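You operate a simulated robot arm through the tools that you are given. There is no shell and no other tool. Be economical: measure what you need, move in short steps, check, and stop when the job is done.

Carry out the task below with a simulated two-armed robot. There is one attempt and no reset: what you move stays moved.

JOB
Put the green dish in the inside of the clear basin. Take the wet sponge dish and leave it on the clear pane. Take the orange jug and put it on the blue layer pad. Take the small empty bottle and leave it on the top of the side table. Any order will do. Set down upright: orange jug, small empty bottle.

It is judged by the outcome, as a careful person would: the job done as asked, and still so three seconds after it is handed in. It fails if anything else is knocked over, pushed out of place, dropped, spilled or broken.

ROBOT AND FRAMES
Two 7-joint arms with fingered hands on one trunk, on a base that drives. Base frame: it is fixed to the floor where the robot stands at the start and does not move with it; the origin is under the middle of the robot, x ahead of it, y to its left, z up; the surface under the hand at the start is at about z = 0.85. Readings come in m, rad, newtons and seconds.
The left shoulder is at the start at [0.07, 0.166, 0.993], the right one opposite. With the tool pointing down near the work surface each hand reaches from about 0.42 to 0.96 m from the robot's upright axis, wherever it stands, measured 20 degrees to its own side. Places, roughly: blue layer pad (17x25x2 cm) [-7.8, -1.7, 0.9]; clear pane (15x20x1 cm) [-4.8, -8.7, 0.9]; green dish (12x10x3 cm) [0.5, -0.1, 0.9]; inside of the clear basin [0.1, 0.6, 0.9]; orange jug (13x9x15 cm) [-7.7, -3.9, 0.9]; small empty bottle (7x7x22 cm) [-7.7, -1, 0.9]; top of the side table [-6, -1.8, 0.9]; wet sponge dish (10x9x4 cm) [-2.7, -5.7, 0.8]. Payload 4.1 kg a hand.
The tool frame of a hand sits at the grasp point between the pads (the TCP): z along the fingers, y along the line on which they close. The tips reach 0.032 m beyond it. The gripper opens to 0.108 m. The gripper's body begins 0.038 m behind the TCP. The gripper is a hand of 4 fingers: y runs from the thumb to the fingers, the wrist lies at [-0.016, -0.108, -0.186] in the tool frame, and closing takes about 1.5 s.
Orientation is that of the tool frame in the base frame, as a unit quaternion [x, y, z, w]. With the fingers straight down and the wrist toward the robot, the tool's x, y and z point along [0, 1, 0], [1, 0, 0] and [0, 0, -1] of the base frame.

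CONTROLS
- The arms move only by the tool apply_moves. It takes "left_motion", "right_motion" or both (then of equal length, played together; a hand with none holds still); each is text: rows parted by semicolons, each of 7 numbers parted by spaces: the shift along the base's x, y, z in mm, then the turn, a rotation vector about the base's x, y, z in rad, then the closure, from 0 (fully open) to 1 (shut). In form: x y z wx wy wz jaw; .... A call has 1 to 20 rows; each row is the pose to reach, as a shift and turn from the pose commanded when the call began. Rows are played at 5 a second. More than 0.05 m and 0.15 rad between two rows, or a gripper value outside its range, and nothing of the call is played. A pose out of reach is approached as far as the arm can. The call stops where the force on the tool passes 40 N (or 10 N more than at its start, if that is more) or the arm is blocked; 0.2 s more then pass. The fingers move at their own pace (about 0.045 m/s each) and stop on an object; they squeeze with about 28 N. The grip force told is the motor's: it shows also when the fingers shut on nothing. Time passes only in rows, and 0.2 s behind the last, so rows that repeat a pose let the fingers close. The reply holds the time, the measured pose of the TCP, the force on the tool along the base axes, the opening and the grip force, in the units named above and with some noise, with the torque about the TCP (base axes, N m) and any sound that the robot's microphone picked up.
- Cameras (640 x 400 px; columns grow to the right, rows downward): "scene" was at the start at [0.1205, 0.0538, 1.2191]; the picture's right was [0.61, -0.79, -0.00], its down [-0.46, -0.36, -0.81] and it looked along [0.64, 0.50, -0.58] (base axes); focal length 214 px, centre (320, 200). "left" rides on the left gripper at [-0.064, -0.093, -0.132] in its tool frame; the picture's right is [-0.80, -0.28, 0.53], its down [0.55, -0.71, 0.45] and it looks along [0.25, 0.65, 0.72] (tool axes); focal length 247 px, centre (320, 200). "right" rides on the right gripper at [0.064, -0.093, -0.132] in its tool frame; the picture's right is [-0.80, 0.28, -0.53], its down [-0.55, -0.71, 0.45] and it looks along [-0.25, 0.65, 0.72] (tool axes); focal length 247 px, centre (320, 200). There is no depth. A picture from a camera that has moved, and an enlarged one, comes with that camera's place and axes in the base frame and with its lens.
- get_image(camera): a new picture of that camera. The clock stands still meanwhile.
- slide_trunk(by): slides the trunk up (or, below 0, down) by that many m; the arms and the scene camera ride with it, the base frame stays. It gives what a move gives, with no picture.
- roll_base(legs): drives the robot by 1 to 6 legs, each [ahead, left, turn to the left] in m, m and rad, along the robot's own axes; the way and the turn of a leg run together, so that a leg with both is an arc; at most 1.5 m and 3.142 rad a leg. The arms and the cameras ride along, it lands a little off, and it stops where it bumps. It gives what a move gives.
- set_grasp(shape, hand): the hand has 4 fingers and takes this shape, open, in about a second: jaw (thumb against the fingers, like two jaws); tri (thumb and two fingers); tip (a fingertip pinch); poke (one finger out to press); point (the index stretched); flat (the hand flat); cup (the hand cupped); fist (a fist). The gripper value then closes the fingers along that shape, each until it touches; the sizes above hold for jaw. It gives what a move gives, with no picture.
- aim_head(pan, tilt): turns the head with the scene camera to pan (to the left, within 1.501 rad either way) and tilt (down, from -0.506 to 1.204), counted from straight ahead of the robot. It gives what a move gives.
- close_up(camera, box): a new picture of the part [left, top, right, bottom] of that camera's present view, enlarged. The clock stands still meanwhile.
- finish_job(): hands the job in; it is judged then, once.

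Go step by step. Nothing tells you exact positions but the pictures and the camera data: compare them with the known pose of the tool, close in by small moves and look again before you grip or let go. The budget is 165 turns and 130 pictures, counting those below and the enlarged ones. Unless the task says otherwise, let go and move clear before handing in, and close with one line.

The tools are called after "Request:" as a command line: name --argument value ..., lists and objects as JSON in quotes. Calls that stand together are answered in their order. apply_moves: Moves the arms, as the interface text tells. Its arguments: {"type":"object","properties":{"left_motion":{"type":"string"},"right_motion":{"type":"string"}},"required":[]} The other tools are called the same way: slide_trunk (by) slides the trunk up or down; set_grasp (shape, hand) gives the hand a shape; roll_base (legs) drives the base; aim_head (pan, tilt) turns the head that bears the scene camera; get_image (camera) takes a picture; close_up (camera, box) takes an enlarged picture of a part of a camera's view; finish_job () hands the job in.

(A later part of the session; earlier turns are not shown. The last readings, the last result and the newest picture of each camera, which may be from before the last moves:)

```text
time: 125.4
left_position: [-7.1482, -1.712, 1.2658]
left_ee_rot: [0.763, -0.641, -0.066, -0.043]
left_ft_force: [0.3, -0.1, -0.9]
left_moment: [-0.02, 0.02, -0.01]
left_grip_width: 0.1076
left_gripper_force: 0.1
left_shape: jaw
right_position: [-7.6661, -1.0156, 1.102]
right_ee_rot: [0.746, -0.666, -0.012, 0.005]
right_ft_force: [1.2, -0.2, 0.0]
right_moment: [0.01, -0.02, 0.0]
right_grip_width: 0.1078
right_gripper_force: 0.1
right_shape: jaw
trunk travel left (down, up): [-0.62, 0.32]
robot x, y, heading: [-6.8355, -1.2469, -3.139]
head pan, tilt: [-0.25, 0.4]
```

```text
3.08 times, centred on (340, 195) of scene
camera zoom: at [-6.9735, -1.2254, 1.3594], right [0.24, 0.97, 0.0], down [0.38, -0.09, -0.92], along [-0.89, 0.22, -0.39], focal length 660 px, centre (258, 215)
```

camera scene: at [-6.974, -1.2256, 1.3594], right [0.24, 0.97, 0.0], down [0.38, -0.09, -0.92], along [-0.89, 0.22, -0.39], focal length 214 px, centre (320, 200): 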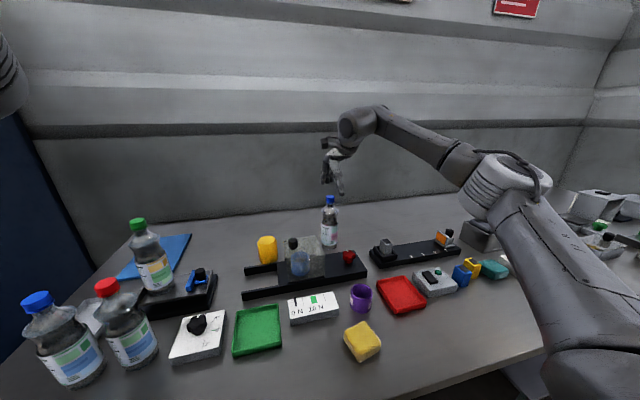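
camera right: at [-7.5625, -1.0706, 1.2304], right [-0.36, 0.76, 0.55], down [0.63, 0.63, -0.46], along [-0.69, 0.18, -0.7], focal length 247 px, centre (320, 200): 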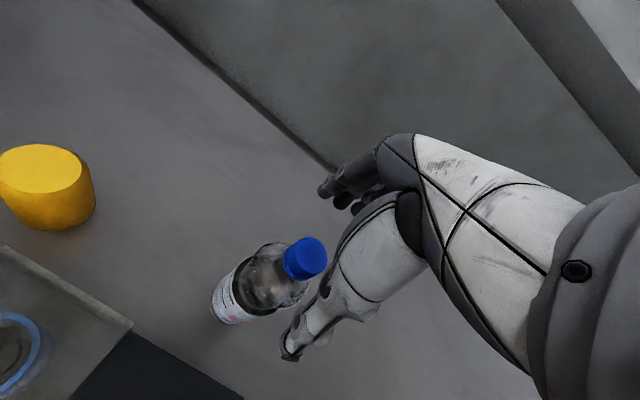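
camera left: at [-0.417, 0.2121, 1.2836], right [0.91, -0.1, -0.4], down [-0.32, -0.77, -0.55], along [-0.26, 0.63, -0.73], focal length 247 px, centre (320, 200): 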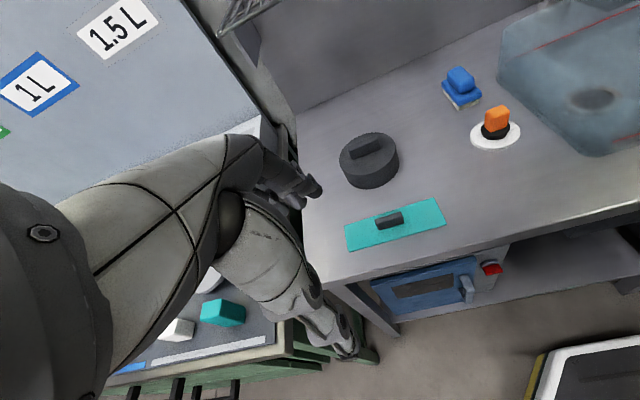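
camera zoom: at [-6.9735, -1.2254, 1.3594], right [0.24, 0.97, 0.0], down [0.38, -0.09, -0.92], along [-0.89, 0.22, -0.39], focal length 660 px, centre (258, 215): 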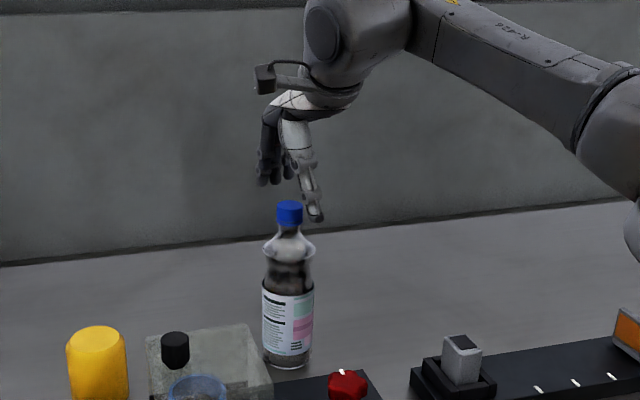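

The TCP lines up with the cap in both views. I will lower so the fingers straddle the cap and neck, then close.

Request:
apply_moves --right_motion "2 -1 -20 0 0 0 0; 2 -1 -40 0 0 0 0; 2 -1 -56 0 0 0 0; 2 -1 -56 0 0 0 0"

Request:
close_up --camera "scene" --box '[280, 130, 400, 260]'

Request:
get_image --camera "right"

```text
time: 126.4
left_position: [-7.1496, -1.7115, 1.2657]
left_ee_rot: [0.763, -0.641, -0.067, -0.042]
left_ft_force: [0.8, 0.2, -0.1]
left_moment: [0.01, 0.0, 0.01]
left_grip_width: 0.1077
left_gripper_force: 0.1
left_shape: jaw
right_position: [-7.6658, -1.0145, 1.046]
right_ee_rot: [0.745, -0.666, -0.011, 0.005]
right_ft_force: [0.1, 0.3, -0.2]
right_moment: [0.0, 0.06, 0.02]
right_grip_width: 0.1076
right_gripper_force: 0.0
right_shape: jaw
trunk travel left (down, up): [-0.62, 0.32]
robot x, y, heading: [-6.832, -1.2475, -3.14]
head pan, tilt: [-0.25, 0.4]
```

```text
3.08 times, centred on (340, 195) of scene
camera zoom: at [-6.9736, -1.2252, 1.3594], right [0.24, 0.97, 0.0], down [0.38, -0.09, -0.92], along [-0.89, 0.22, -0.39], focal length 660 px, centre (258, 215)
```

zoom: 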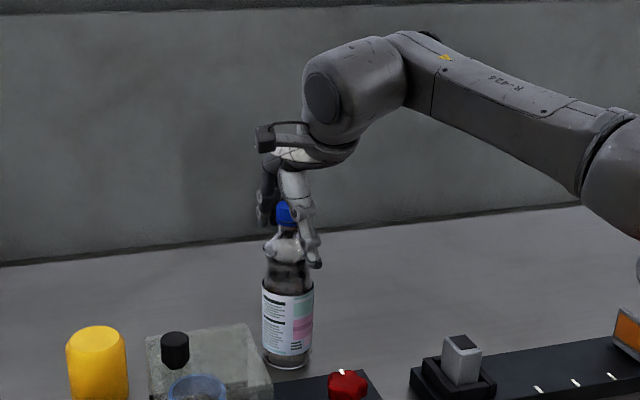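

```text
69 pictures are left
camera right: at [-7.5609, -1.0705, 1.1747], right [-0.36, 0.76, 0.55], down [0.63, 0.63, -0.46], along [-0.69, 0.18, -0.7], focal length 247 px, centre (320, 200)
```

right: 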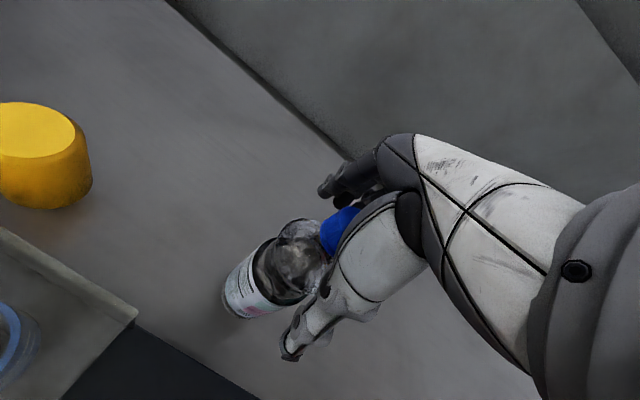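

The cap is between the thumb and the fingers. I will close gently.

Request:
apply_moves --right_motion "0 0 0 0 0 0 0.3; 0 0 0 0 0 0 0.5; 0 0 0 0 0 0 0.7; 0 0 0 0 0 0 0.85; 0 0 0 0 0 0 1; 0 0 0 0 0 0 1; 0 0 0 0 0 0 1; 0 0 0 0 0 0 1; 0 0 0 0 0 0 1; 0 0 0 0 0 0 1"

Request:
close_up --camera "scene" --box '[280, 130, 400, 260]'

```text
time: 128.1
left_position: [-7.1455, -1.7129, 1.2661]
left_ee_rot: [0.764, -0.64, -0.068, -0.042]
left_ft_force: [0.3, 0.1, -1.3]
left_moment: [-0.02, -0.04, 0.01]
left_grip_width: 0.1077
left_gripper_force: 0.1
left_shape: jaw
right_position: [-7.6642, -1.0184, 1.0573]
right_ee_rot: [0.747, -0.665, -0.015, 0.015]
right_ft_force: [2.8, -0.6, 25.9]
right_moment: [0.07, 0.12, -0.03]
right_grip_width: 0.0263
right_gripper_force: 28.1
right_shape: jaw
trunk travel left (down, up): [-0.62, 0.32]
robot x, y, heading: [-6.8362, -1.2461, -3.136]
head pan, tilt: [-0.25, 0.4]
stopped in row 8 (right hand): the force on the tool passed its limit at 41 N (the readings are from after the stop); the commanded pose is now the measured one
```

```text
3.08 times, centred on (340, 195) of scene
camera zoom: at [-6.9711, -1.2261, 1.3596], right [0.24, 0.97, 0.0], down [0.38, -0.09, -0.92], along [-0.89, 0.22, -0.39], focal length 660 px, centre (258, 215)
```

zoom: 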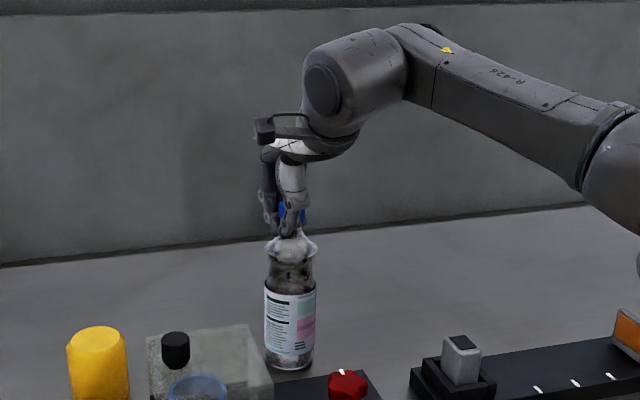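

The neck is held, with the fingers wedged on the shoulder. I will lift slowly.

Request:
apply_moves --right_motion "0 0 6 0 0 0 1; 0 0 14 0 0 0 1; 0 0 24 0 0 0 1; 0 0 34 0 0 0 1; 0 0 34 0 0 0 1"

Request:
close_up --camera "scene" --box '[280, 130, 400, 260]'

```text
time: 129.3
left_position: [-7.1497, -1.7125, 1.2642]
left_ee_rot: [0.763, -0.641, -0.067, -0.043]
left_ft_force: [0.5, 0.1, 0.2]
left_moment: [0.0, 0.0, 0.01]
left_grip_width: 0.108
left_gripper_force: 0.0
left_shape: jaw
right_position: [-7.6654, -1.0168, 1.0835]
right_ee_rot: [0.747, -0.664, -0.012, 0.008]
right_ft_force: [-0.4, 0.0, -1.0]
right_moment: [-0.04, -0.02, 0.01]
right_grip_width: 0.0253
right_gripper_force: 27.5
right_shape: jaw
trunk travel left (down, up): [-0.62, 0.32]
robot x, y, heading: [-6.8346, -1.2494, -3.137]
head pan, tilt: [-0.25, 0.4]
```

```text
3.08 times, centred on (340, 195) of scene
camera zoom: at [-6.9738, -1.225, 1.3594], right [0.24, 0.97, 0.0], down [0.38, -0.09, -0.92], along [-0.89, 0.22, -0.39], focal length 660 px, centre (258, 215)
```

zoom: 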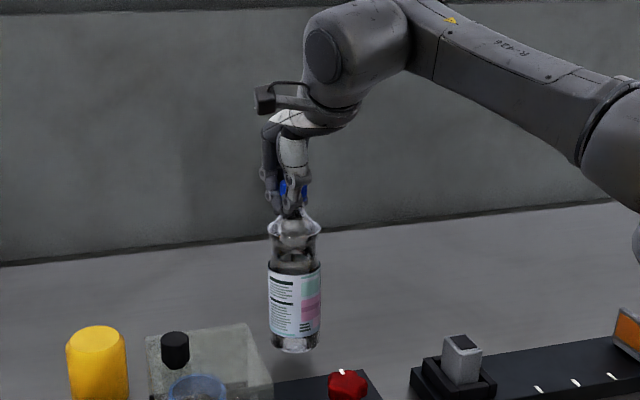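

The bottle hangs free. I will raise the trunk for clearance, draw the hand back toward me, then back away from the bench.

Request:
slide_trunk --by 0.14

Request:
apply_moves --right_motion "40 0 0 0 0 0 1; 80 0 0 0 0 0 1; 120 0 0 0 0 0 1; 160 0 0 0 0 0 1; 200 0 0 0 0 0 1; 240 0 0 0 0 0 1; 280 0 0 0 0 0 1; 280 0 0 0 0 0 1"

Request:
roll_base --legs '[[0.0, -0.1, 0], [-0.18, 0, 0]]'

Request:
aim_head --pan -1.45 --tilt 0.5

Request:
get_image --camera "scene"

```text
time: 131.0
left_position: [-7.1498, -1.7121, 1.4058]
left_ee_rot: [0.763, -0.641, -0.067, -0.042]
left_ft_force: [-0.6, 0.1, -0.9]
left_moment: [-0.02, -0.02, -0.05]
left_grip_width: 0.1075
left_gripper_force: 0.0
left_shape: jaw
right_position: [-7.667, -1.0183, 1.2225]
right_ee_rot: [0.746, -0.666, -0.013, 0.01]
right_ft_force: [-0.4, -1.4, -0.9]
right_moment: [0.01, -0.02, -0.01]
right_grip_width: 0.0252
right_gripper_force: 27.5
right_shape: jaw
trunk travel left (down, up): [-0.76, 0.18]
robot x, y, heading: [-6.8359, -1.2439, -3.137]
head pan, tilt: [-0.25, 0.4]
```

```text
time: 132.8
left_position: [-7.1498, -1.7119, 1.405]
left_ee_rot: [0.764, -0.641, -0.066, -0.043]
left_ft_force: [-0.2, 0.4, -0.1]
left_moment: [0.02, -0.01, -0.01]
left_grip_width: 0.1076
left_gripper_force: 0.0
left_shape: jaw
right_position: [-7.3861, -1.0172, 1.2234]
right_ee_rot: [0.746, -0.666, -0.012, 0.009]
right_ft_force: [-0.8, -0.1, 0.3]
right_moment: [0.03, 0.01, 0.03]
right_grip_width: 0.0255
right_gripper_force: 27.7
right_shape: jaw
trunk travel left (down, up): [-0.76, 0.18]
robot x, y, heading: [-6.8354, -1.248, -3.14]
head pan, tilt: [-0.25, 0.4]
```

```text
time: 135.1
left_position: [-6.9733, -1.612, 1.4047]
left_ee_rot: [0.763, -0.642, -0.065, -0.043]
left_ft_force: [0.2, -0.3, 0.7]
left_moment: [-0.05, -0.01, 0.0]
left_grip_width: 0.1075
left_gripper_force: 0.0
left_shape: jaw
right_position: [-7.2096, -0.9182, 1.2227]
right_ee_rot: [0.746, -0.666, -0.012, 0.008]
right_ft_force: [0.1, -0.9, 0.2]
right_moment: [0.04, -0.03, -0.01]
right_grip_width: 0.0253
right_gripper_force: 27.9
right_shape: jaw
trunk travel left (down, up): [-0.76, 0.18]
robot x, y, heading: [-6.6535, -1.1472, -3.139]
head pan, tilt: [-0.25, 0.4]
```

```text
time: 136.4
left_position: [-6.9698, -1.6106, 1.4058]
left_ee_rot: [0.763, -0.642, -0.067, -0.043]
left_ft_force: [0.2, -0.1, 0.4]
left_moment: [-0.01, -0.04, -0.03]
left_grip_width: 0.1075
left_gripper_force: 0.0
left_shape: jaw
right_position: [-7.2066, -0.917, 1.2242]
right_ee_rot: [0.746, -0.665, -0.013, 0.01]
right_ft_force: [0.3, 0.5, 0.8]
right_moment: [0.0, -0.02, 0.01]
right_grip_width: 0.0251
right_gripper_force: 28.1
right_shape: jaw
trunk travel left (down, up): [-0.76, 0.18]
robot x, y, heading: [-6.6547, -1.1469, -3.143]
head pan, tilt: [-1.45, 0.499]
```

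```text
66 pictures are left
camera scene: at [-6.7158, -1.0574, 1.4903], right [0.99, 0.12, 0.0], down [0.06, -0.48, -0.88], along [-0.11, 0.87, -0.48], focal length 214 px, centre (320, 200)
```

scene: 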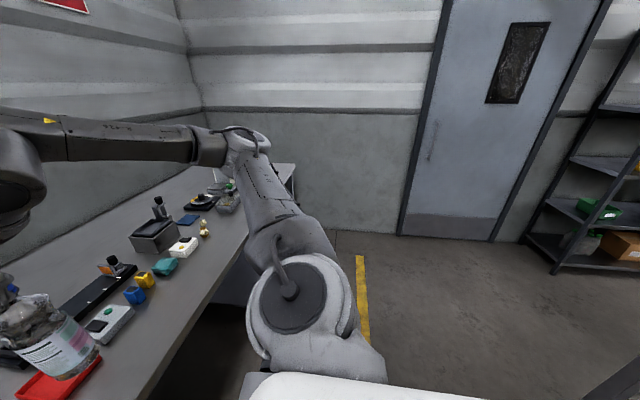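

The right side is clear. I will turn clockwise 1.5 rad, then check the rest of the swing toward the side table.

Request:
roll_base --legs '[[0, 0, -0.8], [0, 0, -0.8]]'

Request:
aim_head --pan -1.5 --tilt 0.45

Request:
get_image --camera "scene"

```text
time: 141.0
left_position: [-7.1084, -0.8177, 1.4048]
left_ee_rot: [-0.07, 0.994, 0.014, 0.078]
left_ft_force: [-0.2, 0.0, 0.2]
left_moment: [-0.02, 0.02, -0.03]
left_grip_width: 0.1076
left_gripper_force: 0.1
left_shape: jaw
right_position: [-6.408, -0.6041, 1.2238]
right_ee_rot: [-0.04, 0.999, 0.015, 0.002]
right_ft_force: [1.0, 0.0, -0.1]
right_moment: [-0.02, -0.01, 0.01]
right_grip_width: 0.0254
right_gripper_force: 28.1
right_shape: jaw
trunk travel left (down, up): [-0.76, 0.18]
robot x, y, heading: [-6.6571, -1.1473, 1.543]
head pan, tilt: [-1.45, 0.499]
```

```text
time: 141.7
left_position: [-7.1092, -0.8189, 1.4057]
left_ee_rot: [-0.07, 0.994, 0.016, 0.077]
left_ft_force: [-0.2, 0.4, -0.4]
left_moment: [-0.02, 0.02, 0.0]
left_grip_width: 0.1077
left_gripper_force: 0.1
left_shape: jaw
right_position: [-6.4069, -0.6047, 1.2245]
right_ee_rot: [-0.041, 0.999, 0.016, 0.003]
right_ft_force: [-0.2, 0.0, -0.1]
right_moment: [0.01, -0.02, 0.02]
right_grip_width: 0.0251
right_gripper_force: 28.4
right_shape: jaw
trunk travel left (down, up): [-0.76, 0.18]
robot x, y, heading: [-6.6558, -1.1468, 1.542]
head pan, tilt: [-1.499, 0.45]
```

```text
65 pictures are left
camera scene: at [-6.5613, -1.0937, 1.4947], right [0.04, -1.0, 0.0], down [-0.44, -0.02, -0.9], along [0.9, 0.04, -0.44], focal length 214 px, centre (320, 200)
```

scene: 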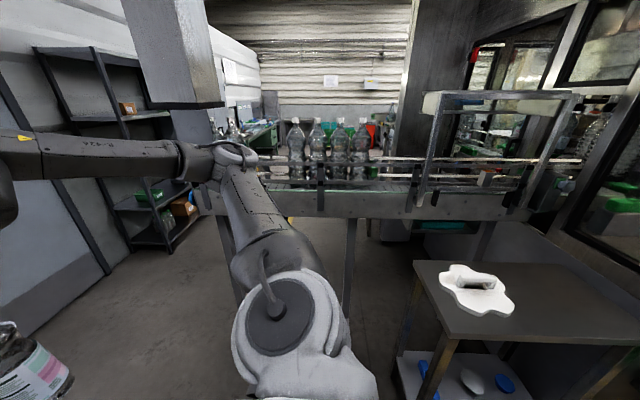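

The side table top spans about x -6.17 to -5.86 and y -1.45 to -2.1, with a white flower-shaped tool at (-6.0, -1.64). I will set the bottle south of it near (-6.02, -1.88), so I back up along the aisle and finish the turn.

Request:
roll_base --legs '[[-0.45, 0, 0], [0, 0, -0.8], [0, 0, -0.75]]'

Request:
aim_head --pan -0.3 --tilt 0.75

Request:
get_image --camera "scene"

Request:
get_image --camera "right"

```text
time: 148.5
left_position: [-6.3476, -1.1421, 1.405]
left_ee_rot: [0.648, 0.757, -0.043, 0.066]
left_ft_force: [-0.2, -0.3, -0.1]
left_moment: [0.01, 0.0, -0.02]
left_grip_width: 0.1078
left_gripper_force: 0.0
left_shape: jaw
right_position: [-6.1207, -1.8408, 1.2246]
right_ee_rot: [0.672, 0.741, 0.008, 0.013]
right_ft_force: [0.2, 0.6, -0.7]
right_moment: [0.02, 0.03, -0.01]
right_grip_width: 0.0248
right_gripper_force: 28.0
right_shape: jaw
trunk travel left (down, up): [-0.76, 0.18]
robot x, y, heading: [-6.6709, -1.5998, -0.016]
head pan, tilt: [-1.499, 0.45]
```

```text
time: 149.9
left_position: [-6.3473, -1.1425, 1.4048]
left_ee_rot: [0.649, 0.757, -0.043, 0.066]
left_ft_force: [0.4, 0.5, -0.2]
left_moment: [-0.03, -0.01, -0.02]
left_grip_width: 0.1078
left_gripper_force: 0.1
left_shape: jaw
right_position: [-6.1226, -1.8399, 1.2251]
right_ee_rot: [0.672, 0.74, 0.01, 0.013]
right_ft_force: [0.2, -0.5, -1.4]
right_moment: [0.0, -0.03, -0.01]
right_grip_width: 0.025
right_gripper_force: 27.9
right_shape: jaw
trunk travel left (down, up): [-0.76, 0.18]
robot x, y, heading: [-6.6691, -1.6017, -0.02]
head pan, tilt: [-0.3, 0.75]
```

```text
64 pictures are left
camera scene: at [-6.5394, -1.6271, 1.4683], right [-0.31, -0.95, 0.0], down [-0.65, 0.21, -0.73], along [0.7, -0.23, -0.68], focal length 214 px, centre (320, 200)
```

scene: 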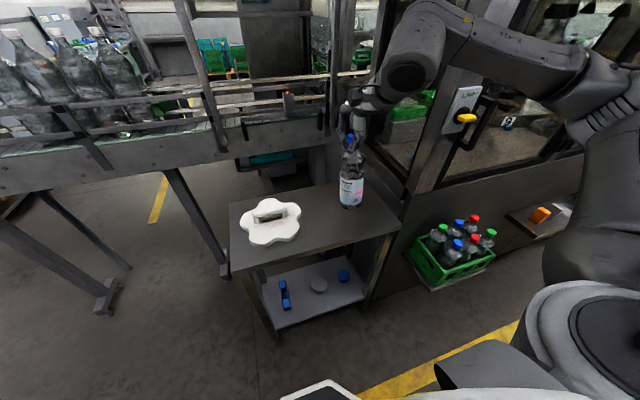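

```text
63 pictures are left
camera right: at [-6.2234, -1.785, 1.3522], right [0.34, -0.77, 0.55], down [-0.64, -0.62, -0.47], along [0.69, -0.19, -0.7], focal length 247 px, centre (320, 200)
```

right: 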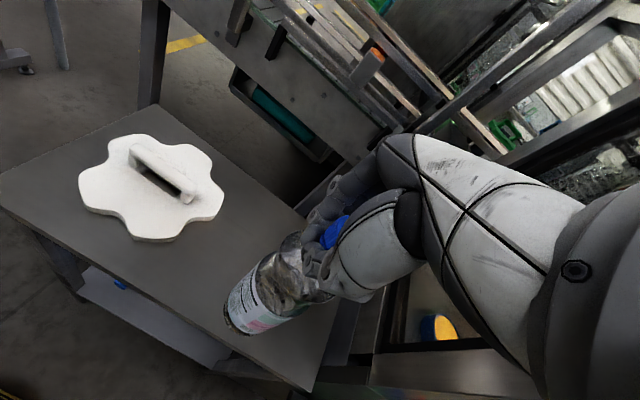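

The table's free part lies between the flower (edge y -1.74) and its right edge at y -2.07. I will carry the bottle to (-6.02, -1.9), lower part way and check that it hangs upright.

Request:
apply_moves --right_motion "35 -18 0 0 0 0 1; 70 -37 0 0 0 0 1; 103 -56 0 0 0 0 1; 103 -56 -40 0 0 0 1; 103 -56 -80 0 0 0 1; 103 -56 -120 0 0 0 1; 103 -56 -120 0 0 0 1"

Request:
close_up --camera "scene" --box '[250, 80, 430, 240]'

Request:
get_image --camera "right"

```text
time: 151.5
left_position: [-6.3473, -1.1418, 1.4054]
left_ee_rot: [0.648, 0.758, -0.043, 0.066]
left_ft_force: [-0.2, -0.8, 0.3]
left_moment: [-0.01, 0.02, 0.02]
left_grip_width: 0.1077
left_gripper_force: 0.0
left_shape: jaw
right_position: [-6.019, -1.8981, 1.1025]
right_ee_rot: [0.672, 0.74, 0.01, 0.013]
right_ft_force: [-0.8, 0.9, 0.0]
right_moment: [-0.03, -0.01, 0.01]
right_grip_width: 0.0249
right_gripper_force: 27.7
right_shape: jaw
trunk travel left (down, up): [-0.76, 0.18]
robot x, y, heading: [-6.6684, -1.597, -0.015]
head pan, tilt: [-0.3, 0.75]
```

```text
2.50 times, centred on (340, 160) of scene
camera zoom: at [-6.5397, -1.6268, 1.4683], right [-0.31, -0.95, 0.0], down [-0.65, 0.21, -0.73], along [0.7, -0.23, -0.68], focal length 536 px, centre (270, 300)
```

zoom: 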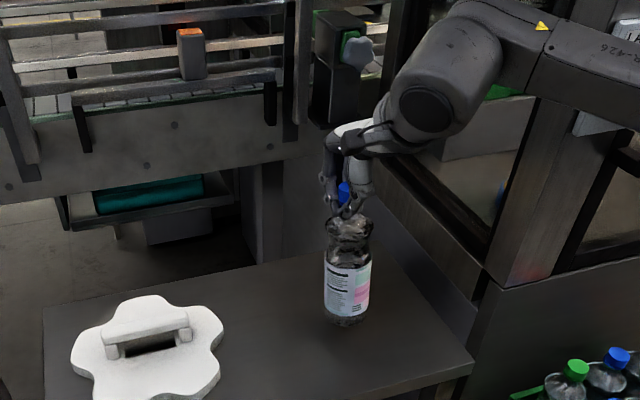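

```text
61 pictures are left
camera right: at [-6.1201, -1.8418, 1.2306], right [0.34, -0.77, 0.55], down [-0.64, -0.62, -0.47], along [0.69, -0.19, -0.7], focal length 247 px, centre (320, 200)
```

right: 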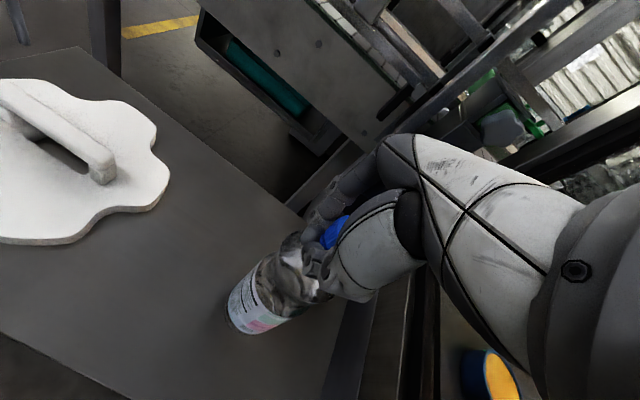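

The bottle hangs nearly upright above free table space. I will lower in small steps until it touches.

Request:
apply_moves --right_motion "0 0 -8 0 0 0 1; 0 0 -16 0 0 0 1; 0 0 -22 0 0 0 1; 0 0 -26 0 0 0 1; 0 0 -30 0 0 0 1"

Request:
close_up --camera "scene" --box '[250, 80, 430, 240]'

```text
time: 152.7
left_position: [-6.347, -1.142, 1.4056]
left_ee_rot: [0.648, 0.757, -0.043, 0.066]
left_ft_force: [-0.5, 0.0, 0.4]
left_moment: [0.03, 0.0, -0.01]
left_grip_width: 0.1079
left_gripper_force: 0.0
left_shape: jaw
right_position: [-6.02, -1.8975, 1.0732]
right_ee_rot: [0.673, 0.74, 0.008, 0.013]
right_ft_force: [-0.1, 0.5, 0.1]
right_moment: [0.04, -0.02, -0.04]
right_grip_width: 0.0247
right_gripper_force: 27.8
right_shape: jaw
trunk travel left (down, up): [-0.76, 0.18]
robot x, y, heading: [-6.6667, -1.5995, -0.013]
head pan, tilt: [-0.3, 0.75]
```

```text
2.50 times, centred on (340, 160) of scene
camera zoom: at [-6.5394, -1.627, 1.4683], right [-0.31, -0.95, 0.0], down [-0.65, 0.21, -0.73], along [0.7, -0.23, -0.68], focal length 536 px, centre (270, 300)
```

zoom: 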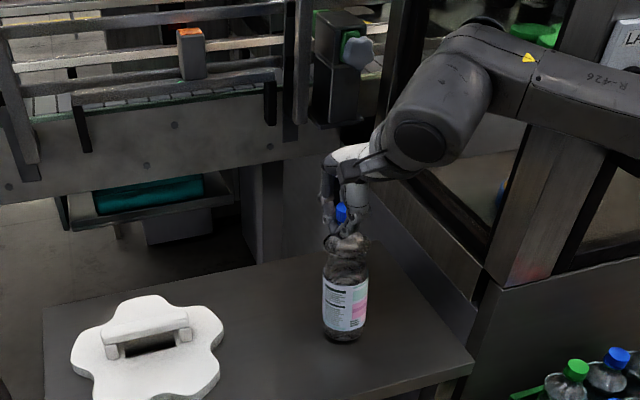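

No contact yet. I will continue down in small steps.

Request:
apply_moves --right_motion "0 0 -5 0 0 0 1; 0 0 -10 0 0 0 1; 0 0 -15 0 0 0 1; 0 0 -20 0 0 0 1; 0 0 -24 0 0 0 1"

Request:
close_up --camera "scene" --box '[250, 80, 430, 240]'

```text
time: 153.6
left_position: [-6.3478, -1.1413, 1.4049]
left_ee_rot: [0.648, 0.757, -0.043, 0.067]
left_ft_force: [1.0, 0.1, -0.3]
left_moment: [0.02, 0.04, 0.02]
left_grip_width: 0.1082
left_gripper_force: 0.0
left_shape: jaw
right_position: [-6.0167, -1.8943, 1.0683]
right_ee_rot: [0.671, 0.741, 0.017, 0.018]
right_ft_force: [-1.5, -0.3, 27.8]
right_moment: [-0.15, -0.05, 0.0]
right_grip_width: 0.0261
right_gripper_force: 27.9
right_shape: jaw
trunk travel left (down, up): [-0.76, 0.18]
robot x, y, heading: [-6.6669, -1.6004, -0.016]
head pan, tilt: [-0.3, 0.75]
stopped in row 4 (right hand): the force on the tool passed its limit at 44 N (the readings are from after the stop); the commanded pose is now the measured one
```

```text
2.50 times, centred on (340, 160) of scene
camera zoom: at [-6.5412, -1.6263, 1.4685], right [-0.31, -0.95, 0.0], down [-0.65, 0.21, -0.73], along [0.7, -0.23, -0.68], focal length 536 px, centre (270, 300)
```

zoom: 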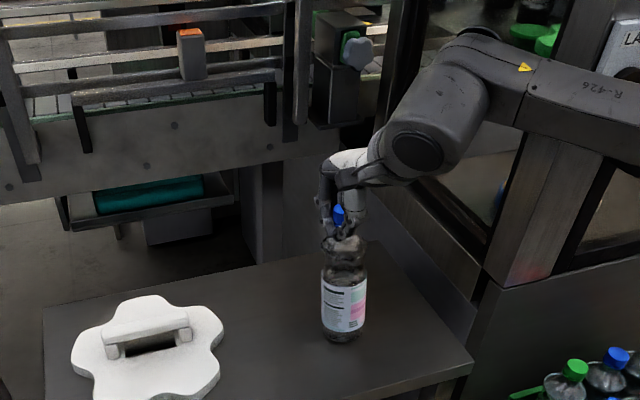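

The bottle is standing on the table. I will ease the pressure and open the hand gradually.

Request:
apply_moves --right_motion "0 0 2 0 0 0 1; 0 0 3 0 0 0 1; 0 0 3 0 0 0 0.7; 0 0 3 0 0 0 0.6; 0 0 3 0 0 0 0.45; 0 0 3 0 0 0 0.3; 0 0 3 0 0 0 0.1; 0 0 3 0 0 0 0; 0 0 3 0 0 0 0; 0 0 3 0 0 0 0; 0 0 3 0 0 0 0"

Request:
close_up --camera "scene" --box '[250, 80, 430, 240]'

Request:
get_image --camera "right"

```text
time: 156.0
left_position: [-6.3461, -1.1425, 1.4048]
left_ee_rot: [0.648, 0.758, -0.043, 0.066]
left_ft_force: [-0.1, 0.3, -0.4]
left_moment: [-0.01, -0.02, 0.0]
left_grip_width: 0.1076
left_gripper_force: 0.0
left_shape: jaw
right_position: [-6.0178, -1.8966, 1.0649]
right_ee_rot: [0.672, 0.74, 0.014, 0.016]
right_ft_force: [0.0, -0.4, 0.4]
right_moment: [0.0, -0.03, -0.02]
right_grip_width: 0.1077
right_gripper_force: 0.0
right_shape: jaw
trunk travel left (down, up): [-0.76, 0.18]
robot x, y, heading: [-6.6687, -1.598, -0.016]
head pan, tilt: [-0.3, 0.75]
```

```text
2.50 times, centred on (340, 160) of scene
camera zoom: at [-6.5397, -1.6269, 1.4683], right [-0.31, -0.95, 0.0], down [-0.65, 0.21, -0.73], along [0.7, -0.23, -0.68], focal length 536 px, centre (270, 300)
```

zoom: 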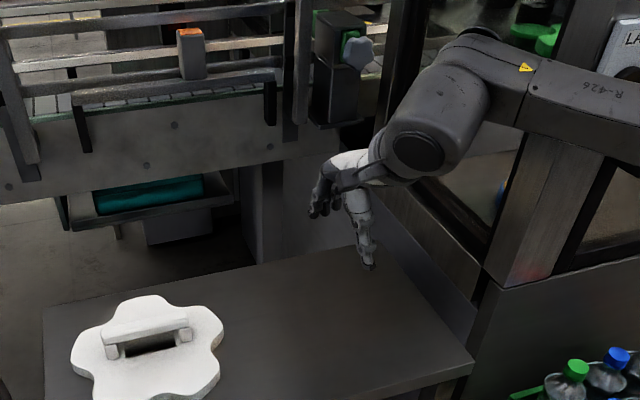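

```text
57 pictures are left
camera right: at [-6.1206, -1.8411, 1.1925], right [0.34, -0.77, 0.55], down [-0.63, -0.61, -0.47], along [0.7, -0.19, -0.69], focal length 247 px, centre (320, 200)
```

right: 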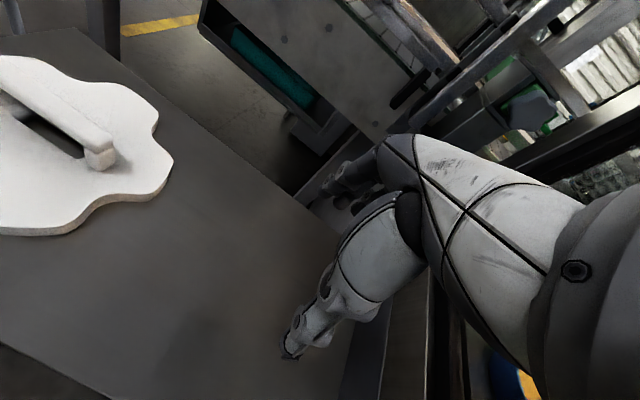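

The bottle is no longer on the table top in either view. I must find where it went.

Request:
get_image --camera "scene"

Request:
aim_head --pan -0.4 --tilt 1.15

Request:
get_image --camera "scene"

```text
56 pictures are left
camera scene: at [-6.5397, -1.6269, 1.4683], right [-0.31, -0.95, 0.0], down [-0.65, 0.21, -0.73], along [0.7, -0.23, -0.68], focal length 214 px, centre (320, 200)
```

scene: 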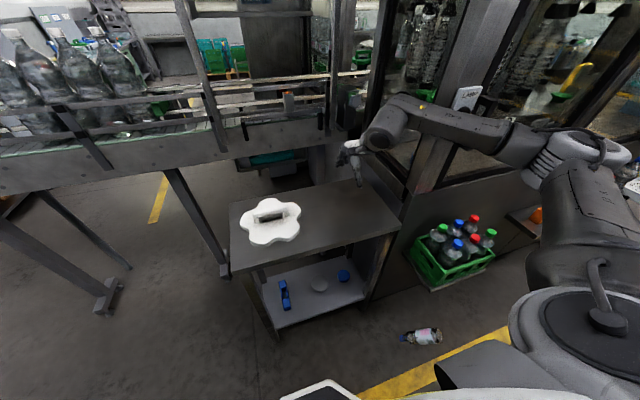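

```text
time: 156.9
left_position: [-6.3456, -1.1419, 1.4047]
left_ee_rot: [0.648, 0.758, -0.043, 0.067]
left_ft_force: [0.1, 0.0, 0.6]
left_moment: [-0.02, -0.02, 0.02]
left_grip_width: 0.1078
left_gripper_force: 0.0
left_shape: jaw
right_position: [-6.0179, -1.896, 1.0662]
right_ee_rot: [0.672, 0.74, 0.014, 0.016]
right_ft_force: [0.8, 0.3, -0.3]
right_moment: [-0.02, -0.02, -0.01]
right_grip_width: 0.1075
right_gripper_force: 0.1
right_shape: jaw
trunk travel left (down, up): [-0.76, 0.18]
robot x, y, heading: [-6.6718, -1.599, -0.017]
head pan, tilt: [-0.4, 1.15]
```

```text
55 pictures are left
camera scene: at [-6.5636, -1.6253, 1.4395], right [-0.4, -0.92, 0.0], down [-0.84, 0.37, -0.41], along [0.37, -0.16, -0.91], focal length 214 px, centre (320, 200)
```

scene: 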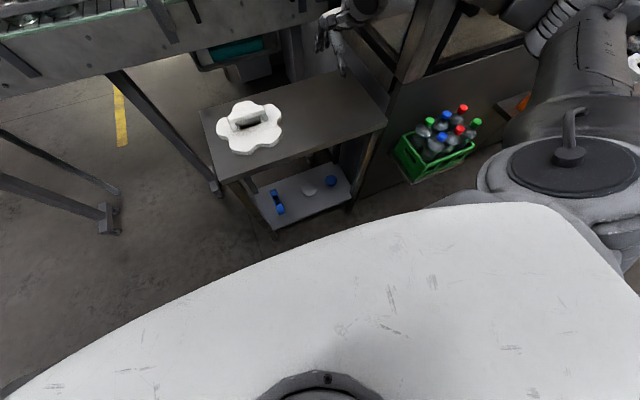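

The bottle tipped over as I let go and is lying on the floor near (-6.37, -2.3). I will raise the hand clear, then look at the bottle closely to plan picking it up.

Request:
apply_moves --right_motion "0 0 40 0 0 0 0; -40 10 80 0 0 0 0; -85 20 100 0 0 0 0; -130 30 100 0 0 0 0"

Request:
aim_head --pan -0.9 --tilt 0.85

Request:
get_image --camera "scene"

```text
refused: row 2 steps farther than a row can; nothing moved
```

```text
time: 157.8
left_position: [-6.3468, -1.1425, 1.4059]
left_ee_rot: [0.648, 0.757, -0.044, 0.066]
left_ft_force: [-0.6, -0.7, -0.8]
left_moment: [-0.01, -0.02, 0.01]
left_grip_width: 0.1078
left_gripper_force: 0.1
left_shape: jaw
right_position: [-6.018, -1.8968, 1.0646]
right_ee_rot: [0.673, 0.74, 0.014, 0.015]
right_ft_force: [-0.9, 0.9, 0.2]
right_moment: [-0.02, 0.04, -0.01]
right_grip_width: 0.1078
right_gripper_force: 0.0
right_shape: jaw
trunk travel left (down, up): [-0.76, 0.18]
robot x, y, heading: [-6.6682, -1.5994, -0.016]
head pan, tilt: [-0.901, 0.85]
```

```text
54 pictures are left
camera scene: at [-6.5706, -1.6632, 1.4602], right [-0.79, -0.61, 0.0], down [-0.46, 0.6, -0.66], along [0.4, -0.52, -0.75], focal length 214 px, centre (320, 200)
```

scene: 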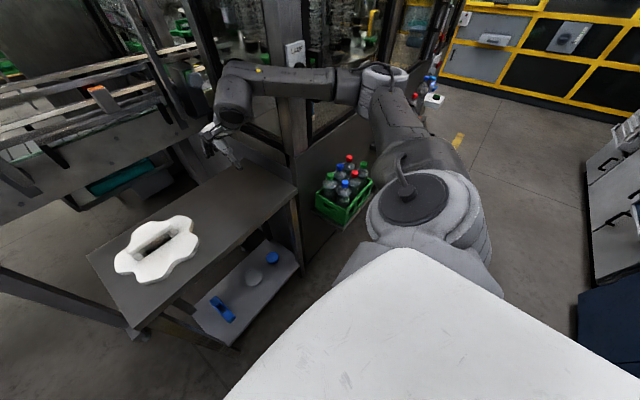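

My own body hides the bottle from here. I will retract the hand higher and closer, then turn right to face down the aisle.

Request:
apply_moves --right_motion "0 0 40 0 0 0 0; -20 5 80 0 0 0 0; -60 15 90 0 0 0 0; -105 25 90 0 0 0 0; -150 30 90 0 0 0 0; -150 30 90 0 0 0 0"

Request:
roll_base --legs '[[0, 0.25, 0], [0, 0, -0.8], [0, 0, -0.75]]'

Request:
aim_head --pan 0.35 --tilt 0.85

Request:
get_image --camera "scene"

```text
time: 159.2
left_position: [-6.3459, -1.1434, 1.406]
left_ee_rot: [0.648, 0.758, -0.043, 0.066]
left_ft_force: [0.1, 0.6, -0.7]
left_moment: [0.02, 0.0, 0.04]
left_grip_width: 0.1075
left_gripper_force: 0.0
left_shape: jaw
right_position: [-6.1659, -1.8682, 1.1563]
right_ee_rot: [0.672, 0.74, 0.014, 0.015]
right_ft_force: [0.0, -0.4, 0.0]
right_moment: [0.04, 0.01, 0.0]
right_grip_width: 0.1078
right_gripper_force: 0.1
right_shape: jaw
trunk travel left (down, up): [-0.76, 0.18]
robot x, y, heading: [-6.6696, -1.6022, -0.015]
head pan, tilt: [-0.901, 0.85]
```

```text
time: 165.2
left_position: [-6.2086, -1.6741, 1.4057]
left_ee_rot: [0.994, 0.075, -0.078, 0.017]
left_ft_force: [-0.1, -0.1, -0.5]
left_moment: [-0.02, -0.01, 0.01]
left_grip_width: 0.1078
left_gripper_force: 0.1
left_shape: jaw
right_position: [-6.934, -1.8534, 1.1553]
right_ee_rot: [0.999, 0.048, -0.002, 0.021]
right_ft_force: [-0.1, 0.3, -0.4]
right_moment: [-0.01, -0.02, 0.0]
right_grip_width: 0.1077
right_gripper_force: 0.0
right_shape: jaw
trunk travel left (down, up): [-0.76, 0.18]
robot x, y, heading: [-6.6674, -1.3509, -1.589]
head pan, tilt: [-0.901, 0.85]
```

```text
time: 166.6
left_position: [-6.2087, -1.6746, 1.4051]
left_ee_rot: [0.994, 0.077, -0.077, 0.017]
left_ft_force: [0.9, 0.0, 0.0]
left_moment: [0.0, -0.04, 0.0]
left_grip_width: 0.1076
left_gripper_force: 0.1
left_shape: jaw
right_position: [-6.9332, -1.8533, 1.156]
right_ee_rot: [0.999, 0.047, 0.0, 0.021]
right_ft_force: [0.0, 0.7, 0.1]
right_moment: [-0.01, -0.03, 0.01]
right_grip_width: 0.1078
right_gripper_force: 0.0
right_shape: jaw
trunk travel left (down, up): [-0.76, 0.18]
robot x, y, heading: [-6.6673, -1.3526, -1.594]
head pan, tilt: [0.351, 0.85]
```

```text
53 pictures are left
camera scene: at [-6.64, -1.475, 1.4603], right [-0.95, -0.33, 0.0], down [-0.25, 0.71, -0.66], along [0.22, -0.62, -0.75], focal length 214 px, centre (320, 200)
```

scene: 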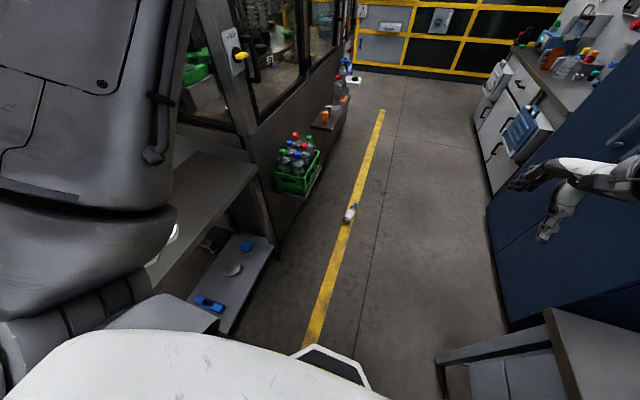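

The bottle is lying on the yellow line near (-6.51, -2.6). I will zoom in on it.

Request:
close_up --camera "scene" --box '[310, 180, 390, 240]'

```text
6.67 times, centred on (350, 210) of scene
camera zoom: at [-6.64, -1.475, 1.4603], right [-0.95, -0.33, 0.0], down [-0.25, 0.71, -0.66], along [0.22, -0.62, -0.75], focal length 1430 px, centre (120, 133)
```

zoom: 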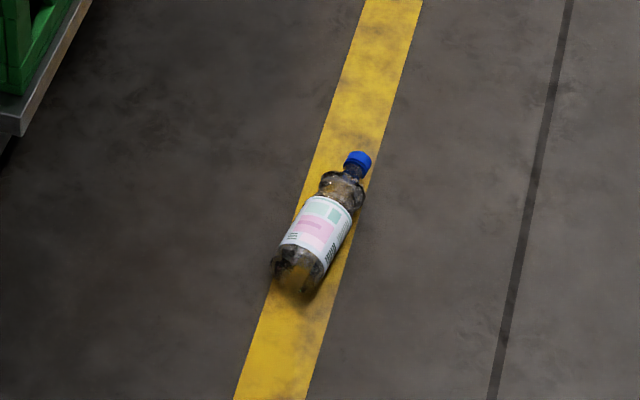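

The bottle lies with its cap pointing away from me, centre near (-6.52, -2.61), which suits a side grip followed by tipping it upright. First I will test, in free air, whether the right hand can turn its closing axis sideways and then pitch forward.

Request:
apply_moves --right_motion "0 0 0 0 0 0.133 0; 0 0 0 0 0 0.265 0; 0 0 0 0 0 0.398 0; 0 0 0 0 0 0.53 0; 0 0 0 0 0 0.663 0; 0 0 0 0 0 0.796 0; 0 0 0 0 0 0.928 0; 0 0 0 0 0 1.06 0; 0 0 0 0 0 1.193 0; 0 0 0 0 0 1.326 0; 0 0 0 0 0 1.326 0"

```text
time: 169.0
left_position: [-6.207, -1.6751, 1.4045]
left_ee_rot: [0.994, 0.077, -0.079, 0.017]
left_ft_force: [0.5, 0.7, 0.4]
left_moment: [-0.03, 0.0, -0.01]
left_grip_width: 0.1075
left_gripper_force: 0.0
left_shape: jaw
right_position: [-6.832, -1.6924, 1.2434]
right_ee_rot: [0.758, 0.652, 0.011, 0.017]
right_ft_force: [0.2, 0.4, -1.6]
right_moment: [0.01, 0.0, 0.01]
right_grip_width: 0.1079
right_gripper_force: 0.1
right_shape: jaw
right hand out of reach, approached as far as the arm can: row 5, 6, 7, 8, 9, 10, 11
trunk travel left (down, up): [-0.76, 0.18]
robot x, y, heading: [-6.6663, -1.3504, -1.586]
head pan, tilt: [0.351, 0.85]
```

The sideways orientation works, though the hand was pulled inward. I will extend it forward and test the pitch of the tool from down to forward.

Request:
apply_moves --right_motion "10 -45 -15 0 0 0 0; 20 -90 -30 0 0 0 0; 30 -135 -40 0 0 0 0; 40 -180 -50 0 0 0 0; 50 -220 -60 0 0 0 0; 50 -220 -60 -0.14 0.021 0 0; 50 -220 -60 -0.28 0.042 0 0; 50 -220 -60 -0.42 0.063 0 0; 50 -220 -60 -0.56 0.084 0 0; 50 -220 -60 -0.7 0.105 0 0; 50 -220 -60 -0.84 0.126 0 0; 50 -220 -60 -0.98 0.147 0 0; 50 -220 -60 -1.12 0.168 0 0; 50 -220 -60 -1.26 0.19 0 0; 50 -220 -60 -1.4 0.21 0 0; 50 -220 -60 -1.54 0.231 0 0; 50 -220 -60 -1.54 0.231 0 0"

Request:
get_image --camera "scene"

```text
time: 171.2
left_position: [-6.2078, -1.6743, 1.4068]
left_ee_rot: [0.994, 0.078, -0.076, 0.018]
left_ft_force: [-0.4, 0.3, 0.1]
left_moment: [0.0, 0.01, 0.0]
left_grip_width: 0.1078
left_gripper_force: 0.1
left_shape: jaw
right_position: [-6.7185, -1.8118, 1.2776]
right_ee_rot: [0.772, 0.565, -0.139, 0.258]
right_ft_force: [0.5, 0.8, 0.0]
right_moment: [0.0, -0.04, -0.01]
right_grip_width: 0.1077
right_gripper_force: 0.1
right_shape: jaw
right hand out of reach, approached as far as the arm can: row 1, 2, 3, 4, 5, 6, 7, 8, 9, 10
trunk travel left (down, up): [-0.76, 0.18]
robot x, y, heading: [-6.6666, -1.3493, -1.587]
head pan, tilt: [0.351, 0.85]
stopped in row 11 (right hand): the force on the tool passed its limit at 49 N (the readings are from after the stop); the commanded pose is now the measured one
```

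```text
51 pictures are left
camera scene: at [-6.6409, -1.4747, 1.4602], right [-0.94, -0.33, 0.0], down [-0.25, 0.71, -0.66], along [0.22, -0.62, -0.75], focal length 214 px, centre (320, 200)
```

scene: 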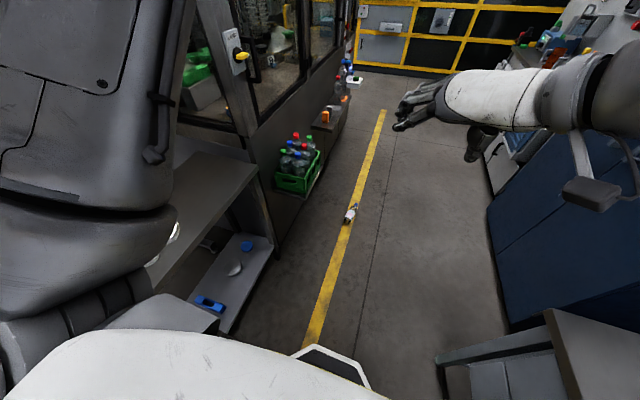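

That orientation strains the arm, so it will not serve. I will bring the hand back to its normal pose and test the opposite yaw.

Request:
apply_moves --right_motion "-8 -14 -17 0.056 -0.030 -0.122 0; -16 -28 -34 0.112 -0.060 -0.245 0; -24 -42 -51 0.168 -0.090 -0.367 0; -32 -56 -68 0.224 -0.120 -0.490 0; -40 -70 -85 0.280 -0.151 -0.612 0; -48 -84 -102 0.335 -0.181 -0.734 0; -56 -98 -119 0.391 -0.211 -0.857 0; -64 -112 -136 0.447 -0.241 -0.979 0; -72 -126 -153 0.503 -0.271 -1.102 0; -80 -140 -170 0.559 -0.301 -1.224 0; -80 -140 -170 0.559 -0.301 -1.224 0"

Request:
apply_moves --right_motion "0 0 0 0 0 -0.14 0; 0 0 0 0 0 -0.28 0; 0 0 0 0 0 -0.42 0; 0 0 0 0 0 -0.56 0; 0 0 0 0 0 -0.7 0; 0 0 0 0 0 -0.84 0; 0 0 0 0 0 -0.98 0; 0 0 0 0 0 -1.12 0; 0 0 0 0 0 -1.26 0; 0 0 0 0 0 -1.4 0; 0 0 0 0 0 -1.54 0; 0 0 0 0 0 -1.54 0"

```text
time: 173.6
left_position: [-6.2068, -1.6737, 1.4062]
left_ee_rot: [0.994, 0.078, -0.078, 0.016]
left_ft_force: [-0.3, 1.0, 1.1]
left_moment: [-0.01, -0.02, 0.04]
left_grip_width: 0.1077
left_gripper_force: 0.1
left_shape: jaw
right_position: [-6.7978, -1.9538, 1.1086]
right_ee_rot: [1.0, -0.001, 0.0, 0.001]
right_ft_force: [-0.1, -0.5, 0.1]
right_moment: [-0.01, 0.01, 0.02]
right_grip_width: 0.1079
right_gripper_force: 0.0
right_shape: jaw
trunk travel left (down, up): [-0.76, 0.18]
robot x, y, heading: [-6.6659, -1.3523, -1.584]
head pan, tilt: [0.351, 0.85]
```

```text
time: 176.2
left_position: [-6.2069, -1.6733, 1.4055]
left_ee_rot: [0.994, 0.079, -0.078, 0.016]
left_ft_force: [0.2, 0.4, -0.9]
left_moment: [-0.02, 0.0, 0.02]
left_grip_width: 0.1075
left_gripper_force: 0.1
left_shape: jaw
right_position: [-6.7962, -1.9522, 1.1087]
right_ee_rot: [0.717, -0.697, -0.001, 0.0]
right_ft_force: [0.3, -0.2, -0.4]
right_moment: [-0.01, 0.01, -0.04]
right_grip_width: 0.1077
right_gripper_force: 0.0
right_shape: jaw
trunk travel left (down, up): [-0.76, 0.18]
robot x, y, heading: [-6.6647, -1.3507, -1.585]
head pan, tilt: [0.351, 0.85]
```

The opposite yaw works without trouble. I will test pitching forward from here.

Request:
apply_moves --right_motion "0 0 0 -0.14 0 0 0; 0 0 0 -0.28 0 0 0; 0 0 0 -0.42 0 0 0; 0 0 0 -0.56 0 0 0; 0 0 0 -0.7 0 0 0; 0 0 0 -0.84 0 0 0; 0 0 0 -0.98 0 0 0; 0 0 0 -1.12 0 0 0; 0 0 0 -1.26 0 0 0; 0 0 0 -1.4 0 0 0; 0 0 0 -1.54 0 0 0; 0 0 0 -1.54 0 0 0"

Request:
get_image --camera "scene"

```text
time: 178.8
left_position: [-6.2075, -1.6729, 1.4056]
left_ee_rot: [0.994, 0.078, -0.077, 0.017]
left_ft_force: [0.1, 0.7, 0.5]
left_moment: [0.0, 0.0, 0.02]
left_grip_width: 0.1077
left_gripper_force: 0.1
left_shape: jaw
right_position: [-6.7974, -1.9512, 1.1099]
right_ee_rot: [0.514, -0.5, 0.485, 0.501]
right_ft_force: [-0.3, -0.1, 0.2]
right_moment: [-0.01, 0.01, 0.03]
right_grip_width: 0.1078
right_gripper_force: 0.1
right_shape: jaw
trunk travel left (down, up): [-0.76, 0.18]
robot x, y, heading: [-6.6664, -1.3532, -1.586]
head pan, tilt: [0.351, 0.85]
```

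```text
50 pictures are left
camera scene: at [-6.6397, -1.4753, 1.4603], right [-0.94, -0.33, 0.0], down [-0.25, 0.71, -0.66], along [0.22, -0.62, -0.75], focal length 214 px, centre (320, 200)
```

scene: 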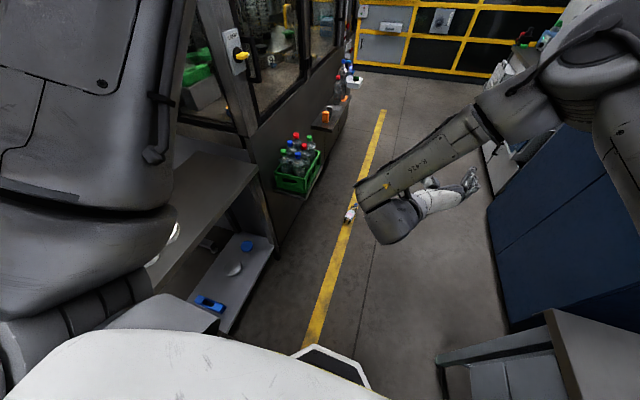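

The right hand could do it, but the machine leaves no room on that side, so the mirrored motion with the left hand from a stance at about (-6.86, -2.11) fits better. I will put the right hand back to its normal pose and tuck it higher.

Request:
apply_moves --right_motion "0 0 0 0.14 0 0 0; 0 0 0 0.28 0 0 0; 0 0 0 0.42 0 0 0; 0 0 0 0.56 0 0 0; 0 0 0 0.7 0 0 0; 0 0 0 0.84 0 0 0; 0 0 0 0.98 0 0 0; 0 0 0 1.12 0 0 0; 0 0 0 1.26 0 0 0; 0 0 0 1.4 0 0 0; 0 0 0 1.54 0 0 0"

Request:
apply_moves --right_motion "0 5 10 0 0 0.14 0; 0 10 20 0 0 0.28 0; -5 15 30 0 0 0.42 0; -10 20 40 0 0 0.56 0; -15 25 50 0 0 0.7 0; -20 30 60 0 0 0.84 0; -25 35 70 0 0 0.98 0; -30 40 80 0 0 1.12 0; -35 45 90 0 0 1.26 0; -40 50 100 0 0 1.4 0; -45 55 110 0 0 1.54 0; -45 55 110 0 0 1.54 0"

Request:
roll_base --legs '[[0.3, 0, 0], [0.46, -0.19, 0.385]]'

Request:
aim_head --pan 0.1 --tilt 0.9

Request:
get_image --camera "scene"

```text
time: 181.2
left_position: [-6.2079, -1.6744, 1.4052]
left_ee_rot: [0.994, 0.078, -0.076, 0.016]
left_ft_force: [0.2, 0.6, 0.9]
left_moment: [-0.02, -0.02, -0.02]
left_grip_width: 0.1078
left_gripper_force: 0.0
left_shape: jaw
right_position: [-6.7967, -1.9524, 1.1082]
right_ee_rot: [0.719, -0.695, -0.002, -0.001]
right_ft_force: [-0.3, 0.2, 0.1]
right_moment: [0.03, 0.04, -0.01]
right_grip_width: 0.108
right_gripper_force: 0.0
right_shape: jaw
trunk travel left (down, up): [-0.76, 0.18]
robot x, y, heading: [-6.6621, -1.3522, -1.582]
head pan, tilt: [0.351, 0.85]
```

```text
time: 183.8
left_position: [-6.2065, -1.6738, 1.4053]
left_ee_rot: [0.994, 0.078, -0.078, 0.017]
left_ft_force: [0.4, -1.1, 0.4]
left_moment: [-0.02, -0.01, 0.06]
left_grip_width: 0.1078
left_gripper_force: 0.1
left_shape: jaw
right_position: [-6.8405, -1.897, 1.2191]
right_ee_rot: [1.0, 0.001, -0.001, 0.002]
right_ft_force: [-1.5, -0.5, 0.8]
right_moment: [-0.02, 0.03, 0.0]
right_grip_width: 0.1079
right_gripper_force: 0.1
right_shape: jaw
trunk travel left (down, up): [-0.76, 0.18]
robot x, y, heading: [-6.6657, -1.3507, -1.589]
head pan, tilt: [0.351, 0.85]
```

```text
time: 188.4
left_position: [-6.2306, -2.2572, 1.4056]
left_ee_rot: [0.962, 0.262, -0.073, 0.031]
left_ft_force: [0.2, 0.0, -0.4]
left_moment: [0.01, 0.03, 0.01]
left_grip_width: 0.1074
left_gripper_force: 0.2
left_shape: jaw
right_position: [-6.741, -2.6971, 1.2199]
right_ee_rot: [0.982, 0.187, 0.0, 0.002]
right_ft_force: [-0.4, 0.2, -0.3]
right_moment: [0.01, -0.03, -0.01]
right_grip_width: 0.1077
right_gripper_force: 0.0
right_shape: jaw
trunk travel left (down, up): [-0.76, 0.18]
robot x, y, heading: [-6.7732, -2.1264, -1.212]
head pan, tilt: [0.351, 0.85]
```

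```text
time: 189.2
left_position: [-6.2306, -2.2597, 1.4055]
left_ee_rot: [0.962, 0.261, -0.072, 0.03]
left_ft_force: [0.7, -1.0, 0.0]
left_moment: [0.03, -0.03, 0.02]
left_grip_width: 0.1076
left_gripper_force: 0.1
left_shape: jaw
right_position: [-6.7403, -2.6995, 1.2191]
right_ee_rot: [0.983, 0.186, 0.0, 0.001]
right_ft_force: [0.2, 0.1, 0.1]
right_moment: [0.04, 0.0, 0.0]
right_grip_width: 0.1077
right_gripper_force: 0.1
right_shape: jaw
trunk travel left (down, up): [-0.76, 0.18]
robot x, y, heading: [-6.771, -2.1298, -1.213]
head pan, tilt: [0.099, 0.901]
```

```text
49 pictures are left
camera scene: at [-6.723, -2.2423, 1.4563], right [-0.9, -0.44, 0.0], down [-0.35, 0.7, -0.62], along [0.28, -0.56, -0.78], focal length 214 px, centre (320, 200)
```

scene: 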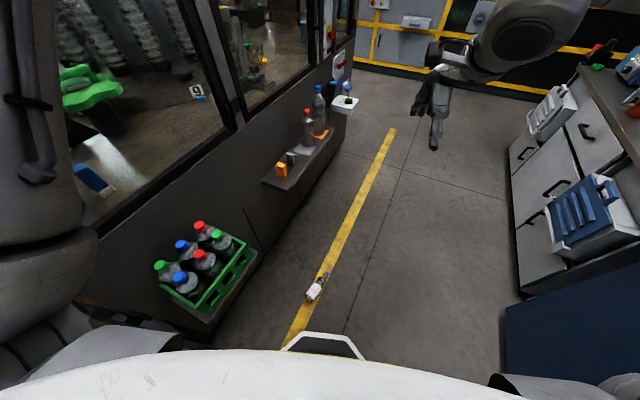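

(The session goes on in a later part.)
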